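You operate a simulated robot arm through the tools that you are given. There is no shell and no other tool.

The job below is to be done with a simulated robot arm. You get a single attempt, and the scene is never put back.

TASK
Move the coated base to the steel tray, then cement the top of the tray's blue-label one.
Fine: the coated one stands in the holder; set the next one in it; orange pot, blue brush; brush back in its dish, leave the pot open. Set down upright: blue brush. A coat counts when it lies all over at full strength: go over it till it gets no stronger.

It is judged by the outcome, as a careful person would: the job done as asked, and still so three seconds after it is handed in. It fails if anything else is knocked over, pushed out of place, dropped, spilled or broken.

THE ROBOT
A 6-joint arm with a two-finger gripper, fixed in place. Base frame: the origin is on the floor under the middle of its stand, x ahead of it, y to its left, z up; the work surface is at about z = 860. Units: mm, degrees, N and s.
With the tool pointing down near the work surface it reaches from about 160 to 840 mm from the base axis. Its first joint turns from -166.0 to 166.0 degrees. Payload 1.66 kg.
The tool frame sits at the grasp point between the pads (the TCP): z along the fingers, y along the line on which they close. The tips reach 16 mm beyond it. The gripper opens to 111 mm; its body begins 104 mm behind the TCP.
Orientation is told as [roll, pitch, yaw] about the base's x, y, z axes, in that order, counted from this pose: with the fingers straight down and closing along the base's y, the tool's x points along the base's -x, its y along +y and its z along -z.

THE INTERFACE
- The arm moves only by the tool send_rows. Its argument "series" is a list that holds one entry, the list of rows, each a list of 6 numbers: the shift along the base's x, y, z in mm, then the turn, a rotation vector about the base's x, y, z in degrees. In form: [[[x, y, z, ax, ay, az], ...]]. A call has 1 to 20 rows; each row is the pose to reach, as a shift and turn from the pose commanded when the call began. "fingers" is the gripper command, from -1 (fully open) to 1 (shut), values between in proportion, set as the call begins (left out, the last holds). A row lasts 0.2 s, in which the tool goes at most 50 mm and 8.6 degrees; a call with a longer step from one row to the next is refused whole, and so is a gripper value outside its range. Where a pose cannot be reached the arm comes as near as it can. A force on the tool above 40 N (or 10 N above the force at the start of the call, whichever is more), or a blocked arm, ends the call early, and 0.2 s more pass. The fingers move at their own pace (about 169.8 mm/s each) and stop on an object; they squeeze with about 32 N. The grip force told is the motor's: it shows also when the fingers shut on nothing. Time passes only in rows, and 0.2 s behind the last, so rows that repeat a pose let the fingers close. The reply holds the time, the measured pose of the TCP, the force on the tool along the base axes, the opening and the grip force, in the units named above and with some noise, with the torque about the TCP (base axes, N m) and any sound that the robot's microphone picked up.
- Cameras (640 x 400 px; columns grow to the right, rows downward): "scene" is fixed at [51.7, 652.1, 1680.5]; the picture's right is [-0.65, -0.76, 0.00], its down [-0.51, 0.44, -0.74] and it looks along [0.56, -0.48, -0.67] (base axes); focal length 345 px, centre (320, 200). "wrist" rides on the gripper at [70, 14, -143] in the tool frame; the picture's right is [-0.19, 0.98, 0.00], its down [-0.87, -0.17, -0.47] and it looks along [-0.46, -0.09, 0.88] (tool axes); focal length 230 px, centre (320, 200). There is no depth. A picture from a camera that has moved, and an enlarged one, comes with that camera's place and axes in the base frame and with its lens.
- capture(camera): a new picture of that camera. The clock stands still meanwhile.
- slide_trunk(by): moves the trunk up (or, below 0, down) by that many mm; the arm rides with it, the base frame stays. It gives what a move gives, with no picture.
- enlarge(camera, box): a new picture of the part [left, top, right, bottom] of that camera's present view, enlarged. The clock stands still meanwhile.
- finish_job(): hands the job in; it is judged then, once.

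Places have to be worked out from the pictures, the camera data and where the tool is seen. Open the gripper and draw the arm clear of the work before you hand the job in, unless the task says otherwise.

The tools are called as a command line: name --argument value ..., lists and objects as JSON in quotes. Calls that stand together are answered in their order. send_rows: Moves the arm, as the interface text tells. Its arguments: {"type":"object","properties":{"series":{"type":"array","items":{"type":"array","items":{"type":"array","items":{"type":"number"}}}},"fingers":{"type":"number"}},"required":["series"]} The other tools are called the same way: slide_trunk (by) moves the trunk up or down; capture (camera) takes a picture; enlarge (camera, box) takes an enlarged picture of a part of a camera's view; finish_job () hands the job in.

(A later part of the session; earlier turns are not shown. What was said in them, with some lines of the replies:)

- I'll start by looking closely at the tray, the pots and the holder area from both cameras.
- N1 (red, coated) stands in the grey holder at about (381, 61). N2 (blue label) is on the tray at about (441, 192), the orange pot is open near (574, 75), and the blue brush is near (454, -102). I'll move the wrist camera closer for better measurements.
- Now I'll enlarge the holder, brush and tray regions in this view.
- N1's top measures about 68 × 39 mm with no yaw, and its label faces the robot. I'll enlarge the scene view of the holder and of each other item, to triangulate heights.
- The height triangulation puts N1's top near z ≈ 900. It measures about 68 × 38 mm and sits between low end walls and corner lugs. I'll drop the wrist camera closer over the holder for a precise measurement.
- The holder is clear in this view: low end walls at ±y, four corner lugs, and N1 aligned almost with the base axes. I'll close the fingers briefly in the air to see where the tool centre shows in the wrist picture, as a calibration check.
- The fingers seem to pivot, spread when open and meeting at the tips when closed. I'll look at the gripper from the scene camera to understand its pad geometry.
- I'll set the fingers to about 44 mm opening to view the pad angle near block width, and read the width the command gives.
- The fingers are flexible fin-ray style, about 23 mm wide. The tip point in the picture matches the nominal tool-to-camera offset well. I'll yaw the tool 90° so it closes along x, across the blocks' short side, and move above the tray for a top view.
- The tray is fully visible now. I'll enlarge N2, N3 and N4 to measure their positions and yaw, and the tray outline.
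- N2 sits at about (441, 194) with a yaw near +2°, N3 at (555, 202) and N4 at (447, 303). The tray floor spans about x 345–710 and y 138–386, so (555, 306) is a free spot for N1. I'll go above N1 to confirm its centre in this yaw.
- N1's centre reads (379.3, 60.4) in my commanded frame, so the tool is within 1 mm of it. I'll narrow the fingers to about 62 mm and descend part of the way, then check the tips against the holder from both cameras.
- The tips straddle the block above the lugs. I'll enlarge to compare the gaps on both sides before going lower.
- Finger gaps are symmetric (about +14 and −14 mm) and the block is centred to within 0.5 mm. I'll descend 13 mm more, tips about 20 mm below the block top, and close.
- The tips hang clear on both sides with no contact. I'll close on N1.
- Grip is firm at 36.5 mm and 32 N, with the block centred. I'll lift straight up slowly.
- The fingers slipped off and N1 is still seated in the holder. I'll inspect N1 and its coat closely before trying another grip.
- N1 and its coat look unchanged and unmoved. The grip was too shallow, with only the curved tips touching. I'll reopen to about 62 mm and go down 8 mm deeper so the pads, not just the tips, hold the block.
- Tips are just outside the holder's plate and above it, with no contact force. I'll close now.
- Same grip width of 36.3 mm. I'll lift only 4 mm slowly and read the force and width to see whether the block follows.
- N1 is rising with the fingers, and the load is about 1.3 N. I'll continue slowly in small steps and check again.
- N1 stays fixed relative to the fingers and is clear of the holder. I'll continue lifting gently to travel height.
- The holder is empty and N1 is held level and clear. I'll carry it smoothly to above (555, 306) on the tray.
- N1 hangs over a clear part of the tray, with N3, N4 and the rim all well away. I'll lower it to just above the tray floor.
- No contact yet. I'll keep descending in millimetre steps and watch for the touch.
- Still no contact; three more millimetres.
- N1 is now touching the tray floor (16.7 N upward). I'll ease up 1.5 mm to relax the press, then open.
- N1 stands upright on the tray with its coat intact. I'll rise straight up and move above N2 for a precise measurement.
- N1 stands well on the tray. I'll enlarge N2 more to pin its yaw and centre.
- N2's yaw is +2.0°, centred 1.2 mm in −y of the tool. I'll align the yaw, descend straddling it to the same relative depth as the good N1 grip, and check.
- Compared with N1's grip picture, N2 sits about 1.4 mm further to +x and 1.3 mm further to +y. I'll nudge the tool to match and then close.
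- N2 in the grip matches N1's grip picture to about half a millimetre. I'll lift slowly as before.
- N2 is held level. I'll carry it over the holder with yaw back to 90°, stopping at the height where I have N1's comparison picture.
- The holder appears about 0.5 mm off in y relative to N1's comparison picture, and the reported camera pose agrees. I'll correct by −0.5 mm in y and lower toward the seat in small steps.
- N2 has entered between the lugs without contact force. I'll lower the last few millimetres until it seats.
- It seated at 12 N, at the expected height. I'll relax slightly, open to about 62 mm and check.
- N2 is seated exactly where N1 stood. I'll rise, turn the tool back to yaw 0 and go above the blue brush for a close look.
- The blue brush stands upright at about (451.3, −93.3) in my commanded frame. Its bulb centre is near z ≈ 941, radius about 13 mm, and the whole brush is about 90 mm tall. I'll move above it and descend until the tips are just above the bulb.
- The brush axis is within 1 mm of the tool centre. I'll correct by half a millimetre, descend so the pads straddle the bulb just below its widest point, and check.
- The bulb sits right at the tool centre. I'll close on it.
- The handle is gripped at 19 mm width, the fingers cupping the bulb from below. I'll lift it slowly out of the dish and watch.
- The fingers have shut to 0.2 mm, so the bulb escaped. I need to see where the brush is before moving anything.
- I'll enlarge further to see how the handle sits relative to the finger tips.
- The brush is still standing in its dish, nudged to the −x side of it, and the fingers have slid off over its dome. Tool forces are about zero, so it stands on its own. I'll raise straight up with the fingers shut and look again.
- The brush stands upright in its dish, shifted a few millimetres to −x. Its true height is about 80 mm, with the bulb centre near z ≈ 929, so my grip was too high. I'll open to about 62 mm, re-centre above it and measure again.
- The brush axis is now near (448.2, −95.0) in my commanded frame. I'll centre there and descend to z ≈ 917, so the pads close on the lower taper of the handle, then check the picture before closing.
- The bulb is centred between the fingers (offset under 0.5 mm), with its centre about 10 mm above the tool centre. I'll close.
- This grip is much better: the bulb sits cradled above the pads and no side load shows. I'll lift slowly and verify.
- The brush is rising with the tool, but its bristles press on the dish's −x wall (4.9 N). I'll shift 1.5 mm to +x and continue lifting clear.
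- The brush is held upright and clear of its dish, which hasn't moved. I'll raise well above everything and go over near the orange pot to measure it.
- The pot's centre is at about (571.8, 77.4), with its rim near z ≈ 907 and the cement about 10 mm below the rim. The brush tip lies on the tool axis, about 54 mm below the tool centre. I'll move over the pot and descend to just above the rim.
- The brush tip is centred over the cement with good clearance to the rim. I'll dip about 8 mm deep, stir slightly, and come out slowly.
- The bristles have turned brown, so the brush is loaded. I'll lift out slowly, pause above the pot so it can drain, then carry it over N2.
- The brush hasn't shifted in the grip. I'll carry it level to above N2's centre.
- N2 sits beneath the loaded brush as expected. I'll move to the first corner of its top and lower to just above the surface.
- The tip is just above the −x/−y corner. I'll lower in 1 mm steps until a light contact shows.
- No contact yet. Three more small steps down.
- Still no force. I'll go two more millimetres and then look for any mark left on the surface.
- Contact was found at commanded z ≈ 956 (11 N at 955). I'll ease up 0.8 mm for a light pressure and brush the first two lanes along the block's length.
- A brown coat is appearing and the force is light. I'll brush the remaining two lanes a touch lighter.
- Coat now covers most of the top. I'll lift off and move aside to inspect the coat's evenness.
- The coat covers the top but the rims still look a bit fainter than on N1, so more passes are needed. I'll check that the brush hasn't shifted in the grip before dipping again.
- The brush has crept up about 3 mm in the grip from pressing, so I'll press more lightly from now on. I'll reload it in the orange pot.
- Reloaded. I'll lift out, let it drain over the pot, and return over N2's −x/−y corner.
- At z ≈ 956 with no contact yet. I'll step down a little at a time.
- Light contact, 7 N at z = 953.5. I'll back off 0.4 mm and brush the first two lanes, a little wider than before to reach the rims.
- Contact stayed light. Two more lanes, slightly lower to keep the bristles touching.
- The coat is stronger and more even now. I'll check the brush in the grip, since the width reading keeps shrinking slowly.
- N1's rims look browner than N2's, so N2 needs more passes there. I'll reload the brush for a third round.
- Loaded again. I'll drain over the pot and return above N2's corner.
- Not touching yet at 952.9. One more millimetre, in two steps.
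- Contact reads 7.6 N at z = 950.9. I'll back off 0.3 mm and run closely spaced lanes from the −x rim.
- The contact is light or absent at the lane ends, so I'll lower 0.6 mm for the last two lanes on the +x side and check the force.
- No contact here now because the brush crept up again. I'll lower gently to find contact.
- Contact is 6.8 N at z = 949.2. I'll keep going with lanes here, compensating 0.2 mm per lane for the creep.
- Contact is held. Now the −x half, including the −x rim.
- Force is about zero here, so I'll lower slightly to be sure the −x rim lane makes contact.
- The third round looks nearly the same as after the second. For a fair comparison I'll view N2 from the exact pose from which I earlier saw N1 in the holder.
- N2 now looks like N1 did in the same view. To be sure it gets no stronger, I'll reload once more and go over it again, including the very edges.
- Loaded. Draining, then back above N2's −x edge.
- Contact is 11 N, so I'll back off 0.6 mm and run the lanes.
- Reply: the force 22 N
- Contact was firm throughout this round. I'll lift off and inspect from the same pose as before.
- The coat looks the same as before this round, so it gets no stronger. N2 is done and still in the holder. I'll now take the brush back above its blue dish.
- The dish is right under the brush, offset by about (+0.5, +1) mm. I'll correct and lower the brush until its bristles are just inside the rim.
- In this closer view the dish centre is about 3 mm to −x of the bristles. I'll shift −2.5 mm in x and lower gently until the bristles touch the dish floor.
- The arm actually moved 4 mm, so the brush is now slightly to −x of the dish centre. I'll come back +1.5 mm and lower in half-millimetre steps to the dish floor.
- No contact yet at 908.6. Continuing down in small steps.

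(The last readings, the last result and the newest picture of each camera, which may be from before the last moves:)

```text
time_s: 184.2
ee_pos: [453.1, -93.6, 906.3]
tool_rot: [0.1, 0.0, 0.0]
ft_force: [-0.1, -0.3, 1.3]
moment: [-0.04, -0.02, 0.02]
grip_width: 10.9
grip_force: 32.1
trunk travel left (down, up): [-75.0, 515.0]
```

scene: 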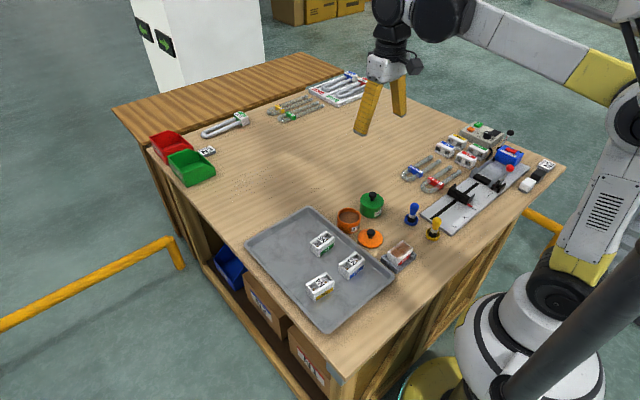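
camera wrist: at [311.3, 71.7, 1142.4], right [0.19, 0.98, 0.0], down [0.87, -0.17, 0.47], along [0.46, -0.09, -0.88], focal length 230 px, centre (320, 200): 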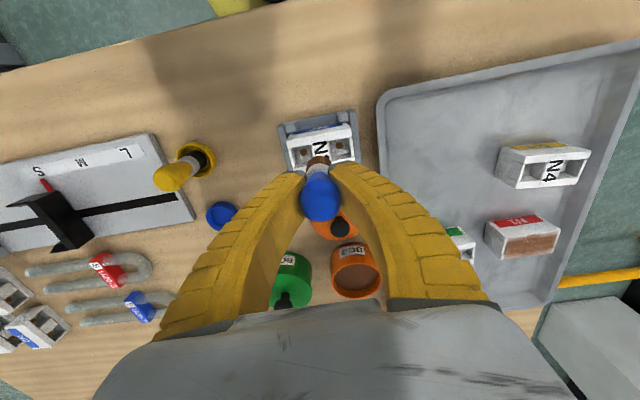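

A first hint of contact (+1.3 N). One more 0.6 mm to confirm the bristles stand on the dish floor.

send_rows --series '[[[0, 0, -0.3, 0, 0, 0], [0, 0, -0.6, 0, 0, 0], [0, 0, -0.6, 0, 0, 0]]]'

enlarge --camera "wrist" --box '[240, 100, 400, 260]'

enlarge --camera "scene" --box '[385, 180, 435, 240]'

```text
time_s: 185.0
ee_pos: [451.4, -93.3, 905.1]
tool_rot: [0.0, 0.0, 0.0]
ft_force: [0.1, 1.2, 5.7]
moment: [0.01, 0.02, 0.0]
grip_width: 10.8
grip_force: 32.1
trunk travel left (down, up): [-75.0, 515.0]
```

```text
2.50 times, centred on (320, 180) of wrist
camera zoom: at [384.3, -80.2, 1048.2], right [0.19, 0.98, 0.0], down [0.87, -0.17, 0.47], along [0.46, -0.09, -0.88], focal length 575 px, centre (320, 250)
```

zoom: 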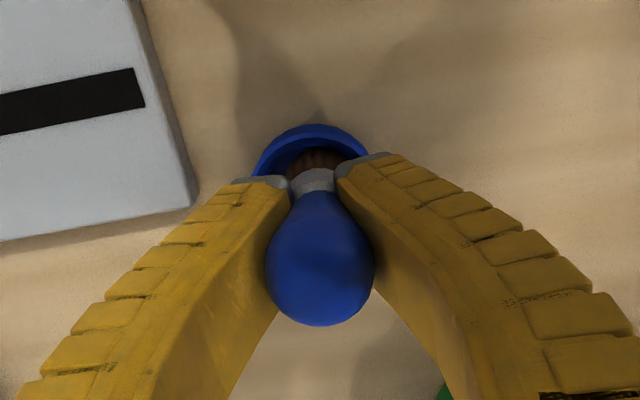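

```text
6.67 times, centred on (410, 210) of scene
camera zoom: at [51.7, 652.1, 1680.5], right [-0.65, -0.76, 0.0], down [-0.51, 0.44, -0.74], along [0.56, -0.48, -0.67], focal length 2302 px, centre (-280, 133)
```

zoom: 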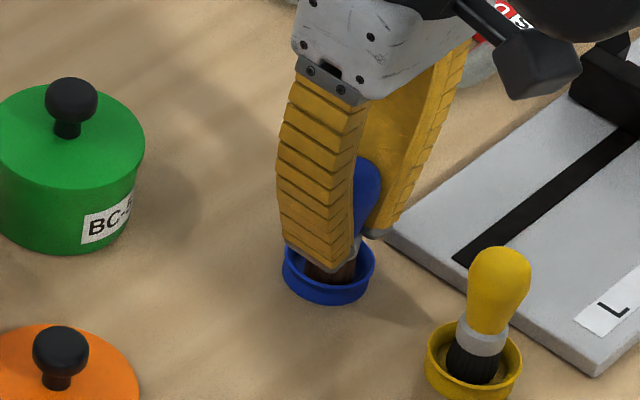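

The brush stands on the dish floor, upright with no side load. I'll open the fingers in small steps so the handle isn't flicked.

send_rows --series '[[[0, 0, 0, 0, 0, 0], [0, 0, 0, 0, 0, 0]]]' --fingers 0.7

send_rows --series '[[[0, 0, 0, 0, 0, 0], [0, 0, 0, 0, 0, 0]]]' --fingers 0.5

enlarge --camera "wrist" --box '[240, 100, 400, 260]'

enlarge --camera "scene" --box '[385, 180, 435, 240]'

```text
time_s: 185.6
ee_pos: [452.0, -93.6, 905.6]
tool_rot: [0.1, 0.1, 0.0]
ft_force: [0.1, 0.5, -0.7]
moment: [0.02, 0.01, -0.02]
grip_width: 19.7
grip_force: 2.3
trunk travel left (down, up): [-75.0, 515.0]
```

```text
time_s: 186.2
ee_pos: [451.3, -93.4, 905.3]
tool_rot: [0.0, 0.0, 0.0]
ft_force: [0.0, 0.1, -0.9]
moment: [-0.02, 0.0, 0.0]
grip_width: 30.5
grip_force: 1.7
trunk travel left (down, up): [-75.0, 515.0]
```

```text
2.50 times, centred on (320, 180) of wrist
camera zoom: at [384.5, -80.4, 1048.0], right [0.19, 0.98, 0.0], down [0.87, -0.17, 0.47], along [0.46, -0.09, -0.88], focal length 575 px, centre (320, 250)
```

zoom: 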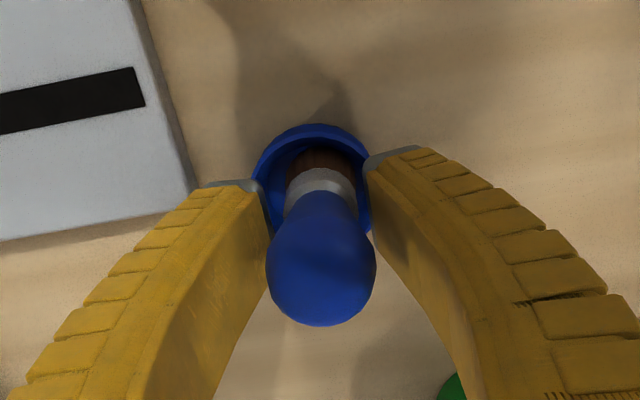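

```text
6.67 times, centred on (410, 210) of scene
camera zoom: at [51.7, 652.1, 1680.5], right [-0.65, -0.76, 0.0], down [-0.51, 0.44, -0.74], along [0.56, -0.48, -0.67], focal length 2302 px, centre (-280, 133)
```

zoom: 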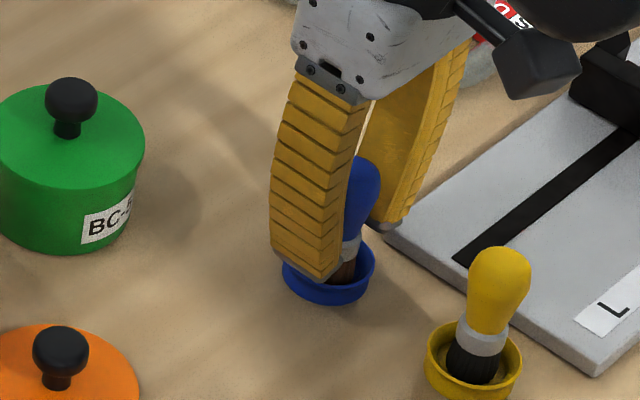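

The brush stands free and upright in its dish. I'll open wider and rise straight up.

send_rows --series '[[[0, 0, 0, 0, 0, 0], [0, 0, 0, 0, 0, 0]]]' --fingers 0.1

send_rows --series '[[[0, 0, 0, 0, 0, 0], [0, 0, 0, 0, 0, 0], [0, 0, 6, 0, 0, 0], [0, 0, 16, 0, 0, 0], [0, 0, 30, 0, 0, 0], [0, 0, 50, 0, 0, 0], [0, 0, 75, 0, 0, 0], [0, 0, 100, 0, 0, 0], [0, 0, 125, 0, 0, 0], [0, 0, 125, 0, 0, 0]]]' --fingers -0.15

capture --camera "wrist"

enlarge --camera "scene" --box '[385, 180, 435, 240]'

```text
time_s: 186.8
ee_pos: [452.1, -94.1, 905.1]
tool_rot: [0.0, 0.1, 0.0]
ft_force: [0.4, 0.6, -0.9]
moment: [-0.01, 0.02, 0.0]
grip_width: 52.1
grip_force: 1.7
trunk travel left (down, up): [-75.0, 515.0]
```

```text
time_s: 189.0
ee_pos: [452.0, -92.1, 1029.8]
tool_rot: [0.0, 0.0, -0.1]
ft_force: [-0.6, -0.9, 0.5]
moment: [-0.01, 0.02, 0.02]
grip_width: 65.7
grip_force: 1.3
trunk travel left (down, up): [-75.0, 515.0]
```

```text
taken
camera wrist: at [383.3, -79.8, 1172.7], right [0.19, 0.98, 0.0], down [0.87, -0.17, 0.47], along [0.46, -0.09, -0.88], focal length 230 px, centre (320, 200)
```

wrist: 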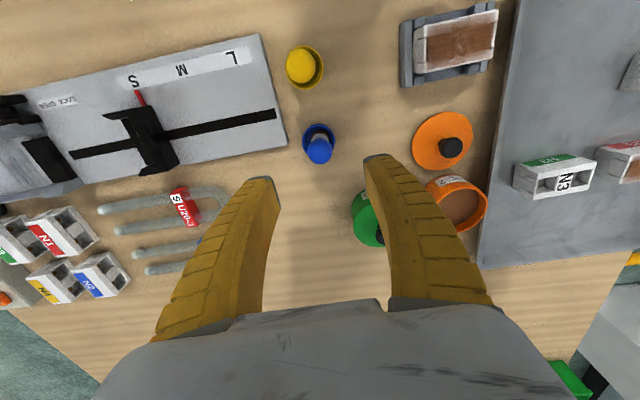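

```text
6.67 times, centred on (410, 210) of scene
camera zoom: at [51.7, 652.1, 1680.5], right [-0.65, -0.76, 0.0], down [-0.51, 0.44, -0.74], along [0.56, -0.48, -0.67], focal length 2302 px, centre (-280, 133)
```

zoom: 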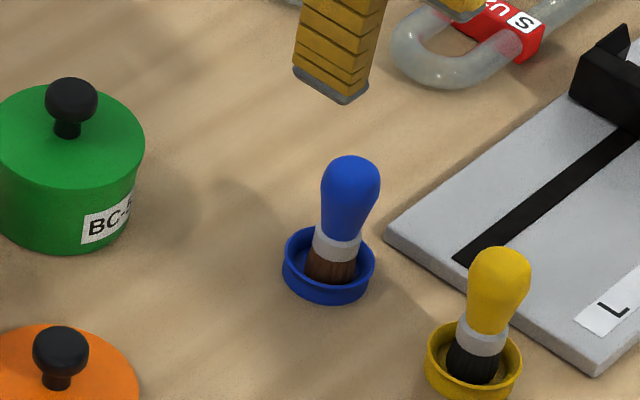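

The blue brush stands upright in its dish. I'll take final close looks at N2's coat and at N1's for comparison, now without the brush in hand.

send_rows --series '[[[-5, 22, -5, 0, 0, 0], [-11, 50, -10, 0, 0, 0], [-17, 80, -15, 0, 0, 0], [-23, 110, -20, 0, 0, 0], [-29, 138, -26, 0, 0, 0], [-32.5, 153.1, -30, 0, 0, 0], [-32.5, 153.1, -30, 0, 0, 0]]]' --fingers -1

enlarge --camera "wrist" --box '[240, 60, 400, 160]'

send_rows --series '[[[25, 35, 10, 0, 0, 0], [50, 70, 15, 0, 0, 0], [78, 109, 15, 0, 0, 0], [106, 148, 15, 0, 0, 0], [134, 187, 15, 0, 0, 0], [160, 224, 8, 0, 0, 0], [175, 246, 0, 0, 0, 0], [175, 246, 0, 0, 0, 0]]]'

enlarge --camera "wrist" --box '[240, 60, 400, 160]'

```text
time_s: 190.6
ee_pos: [418.4, 59.8, 997.8]
tool_rot: [0.1, 0.0, -0.1]
ft_force: [0.3, -0.3, -1.0]
moment: [0.0, 0.01, -0.01]
grip_width: 110.9
grip_force: 0.2
trunk travel left (down, up): [-75.0, 515.0]
```

```text
4.00 times, centred on (320, 110) of wrist
camera zoom: at [349.9, 72.8, 1142.3], right [0.19, 0.98, 0.0], down [0.87, -0.17, 0.47], along [0.46, -0.09, -0.88], focal length 920 px, centre (320, 560)
```

zoom: 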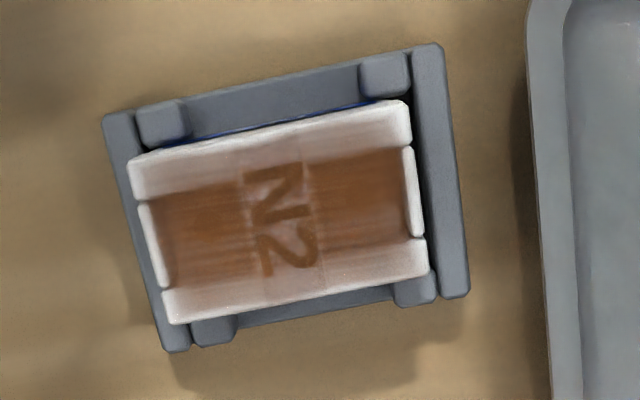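

```text
time_s: 192.4
ee_pos: [592.5, 306.7, 1001.1]
tool_rot: [0.0, 0.0, 0.1]
ft_force: [-0.5, 0.1, 0.3]
moment: [-0.02, 0.01, 0.01]
grip_width: 110.7
grip_force: 0.1
trunk travel left (down, up): [-75.0, 515.0]
```

```text
4.00 times, centred on (320, 110) of wrist
camera zoom: at [524.7, 318.7, 1142.9], right [0.19, 0.98, 0.0], down [0.87, -0.17, 0.47], along [0.46, -0.09, -0.88], focal length 920 px, centre (320, 560)
```

zoom: 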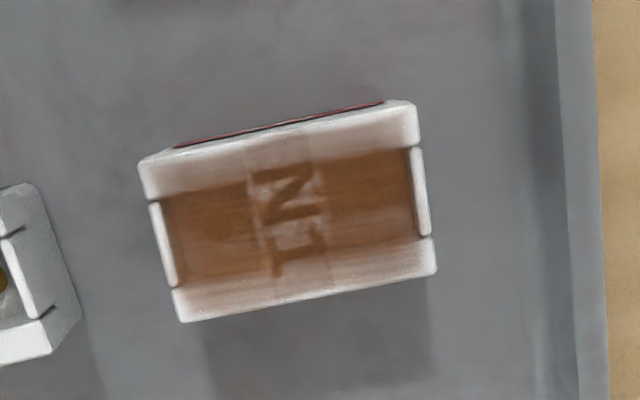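

N1's and N2's coats look alike; I'll enlarge the rim areas on both for a finer comparison.

enlarge --camera "wrist" --box '[270, 80, 350, 145]'

send_rows --series '[[[-25, -35, 10, 0, 0, 0], [-50, -70, 15, 0, 0, 0], [-78, -109, 15, 0, 0, 0], [-106, -148, 15, 0, 0, 0], [-134, -187, 15, 0, 0, 0], [-160, -224, 8, 0, 0, 0], [-175, -246, 0, 0, 0, 0], [-175, -246, 0, 0, 0, 0]]]'

enlarge --camera "wrist" --box '[270, 80, 350, 145]'

```text
6.15 times, centred on (310, 112) of wrist
camera zoom: at [524.7, 318.7, 1142.9], right [0.19, 0.98, 0.0], down [0.87, -0.17, 0.47], along [0.46, -0.09, -0.88], focal length 1416 px, centre (382, 738)
```

zoom: 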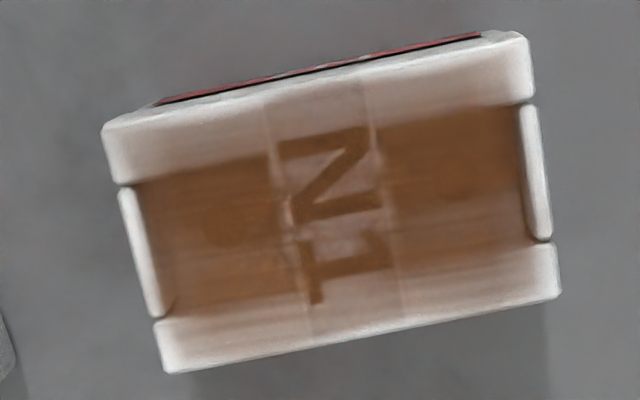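

```text
time_s: 194.2
ee_pos: [418.2, 58.2, 1000.2]
tool_rot: [0.0, -0.1, -0.1]
ft_force: [-0.4, -0.6, 0.1]
moment: [0.05, -0.03, 0.01]
grip_width: 110.9
grip_force: 0.0
trunk travel left (down, up): [-75.0, 515.0]
```

```text
6.15 times, centred on (310, 112) of wrist
camera zoom: at [350.8, 71.6, 1142.5], right [0.19, 0.98, 0.0], down [0.87, -0.17, 0.47], along [0.46, -0.09, -0.88], focal length 1416 px, centre (382, 738)
```

zoom: 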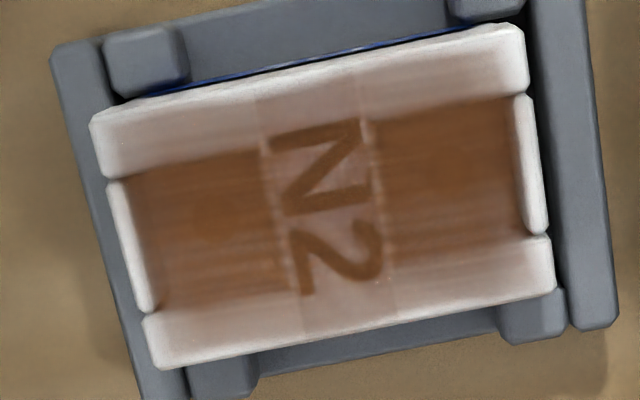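

Both coats look the same in strength and extent. N2 sits between the holder's lugs, the pot is open, and the brush is in its dish. I'll draw the arm up and away and take a last overview.

send_rows --series '[[[0, 0, 30, 0, 0, 0], [0, 0, 70, 0, 0, 0], [0, 0, 115, 0, 0, 0], [20, 0, 155, 0, 0, 0], [45, 0, 195, 0, 0, 0], [70, 0, 232, 0, 0, 0], [93, 0, 265, 0, 0, 0], [93, 0, 265, 0, 0, 0]]]' --fingers -1

capture --camera "scene"

capture --camera "wrist"

enlarge --camera "scene" --box '[240, 180, 460, 320]'

```text
time_s: 196.0
ee_pos: [512.8, 61.8, 1264.8]
tool_rot: [0.0, 0.0, 0.0]
ft_force: [0.5, 1.3, 0.5]
moment: [-0.03, 0.02, 0.0]
grip_width: 111.0
grip_force: 0.0
trunk travel left (down, up): [-75.0, 515.0]
```

```text
taken
```

scene: 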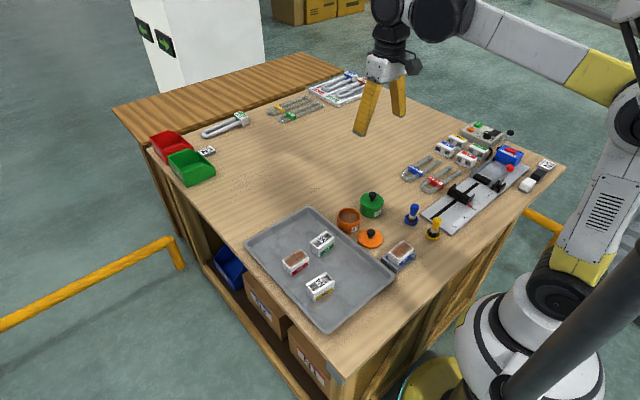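

```text
taken
camera wrist: at [443.9, 75.0, 1407.9], right [0.19, 0.98, 0.0], down [0.87, -0.17, 0.47], along [0.46, -0.09, -0.88], focal length 230 px, centre (320, 200)
```

wrist: 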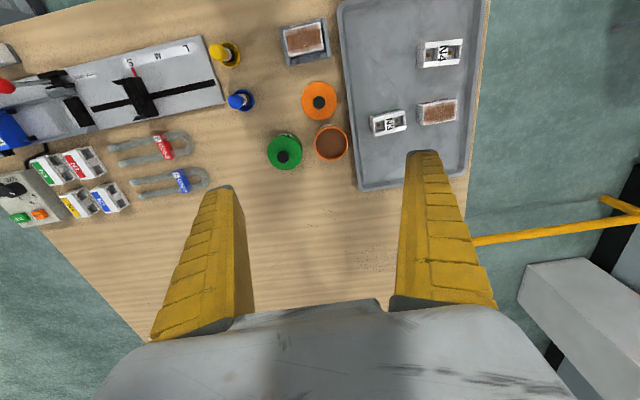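

```text
2.86 times, centred on (350, 250) of scene
camera zoom: at [51.7, 652.1, 1680.5], right [-0.65, -0.76, 0.0], down [-0.51, 0.44, -0.74], along [0.56, -0.48, -0.67], focal length 987 px, centre (234, 57)
```

zoom: 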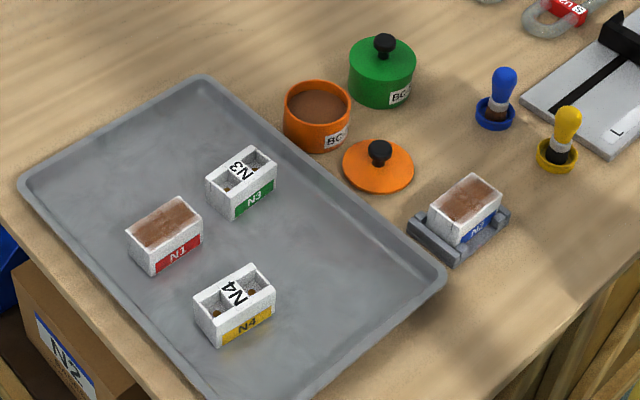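

The overview shows N1 upright on the steel tray and N2 coated in the holder. The blue brush is upright in its dish, the orange pot is open with its lid where it was, and nothing else has moved. The gripper is open and the arm is clear, so I'm handing the job in.

finish_job

```text
The job is handed in.
```

I've handed the job in. The coated base (N1) is on the steel tray, and the blue-label base (N2) is in the holder with its top cemented.

- **Coated base:** N1 stands upright on a free part of the tray. Its coat looks unmarked.
- **Cementing:** I coated N2 from the orange pot with the blue brush in four rounds, reloading the brush each time. The last two rounds made no visible difference, and the coat now looks the same as N1's. I judged this only by eye, from the pictures.
- **Brush and pot:** The blue brush is back upright in its dish. The orange pot is open, with its lid where it was.
- **Rest of the bench:** In the last picture nothing else has moved. The gripper is open and the arm is clear.

Two grips slipped along the way. The first try at N1 slid off and left it where it stood. The first try at the brush nudged it a few millimetres inside its dish, but it stayed upright. N2 also slid a few millimetres inside the holder while I brushed it, and it is still between the corner stops.
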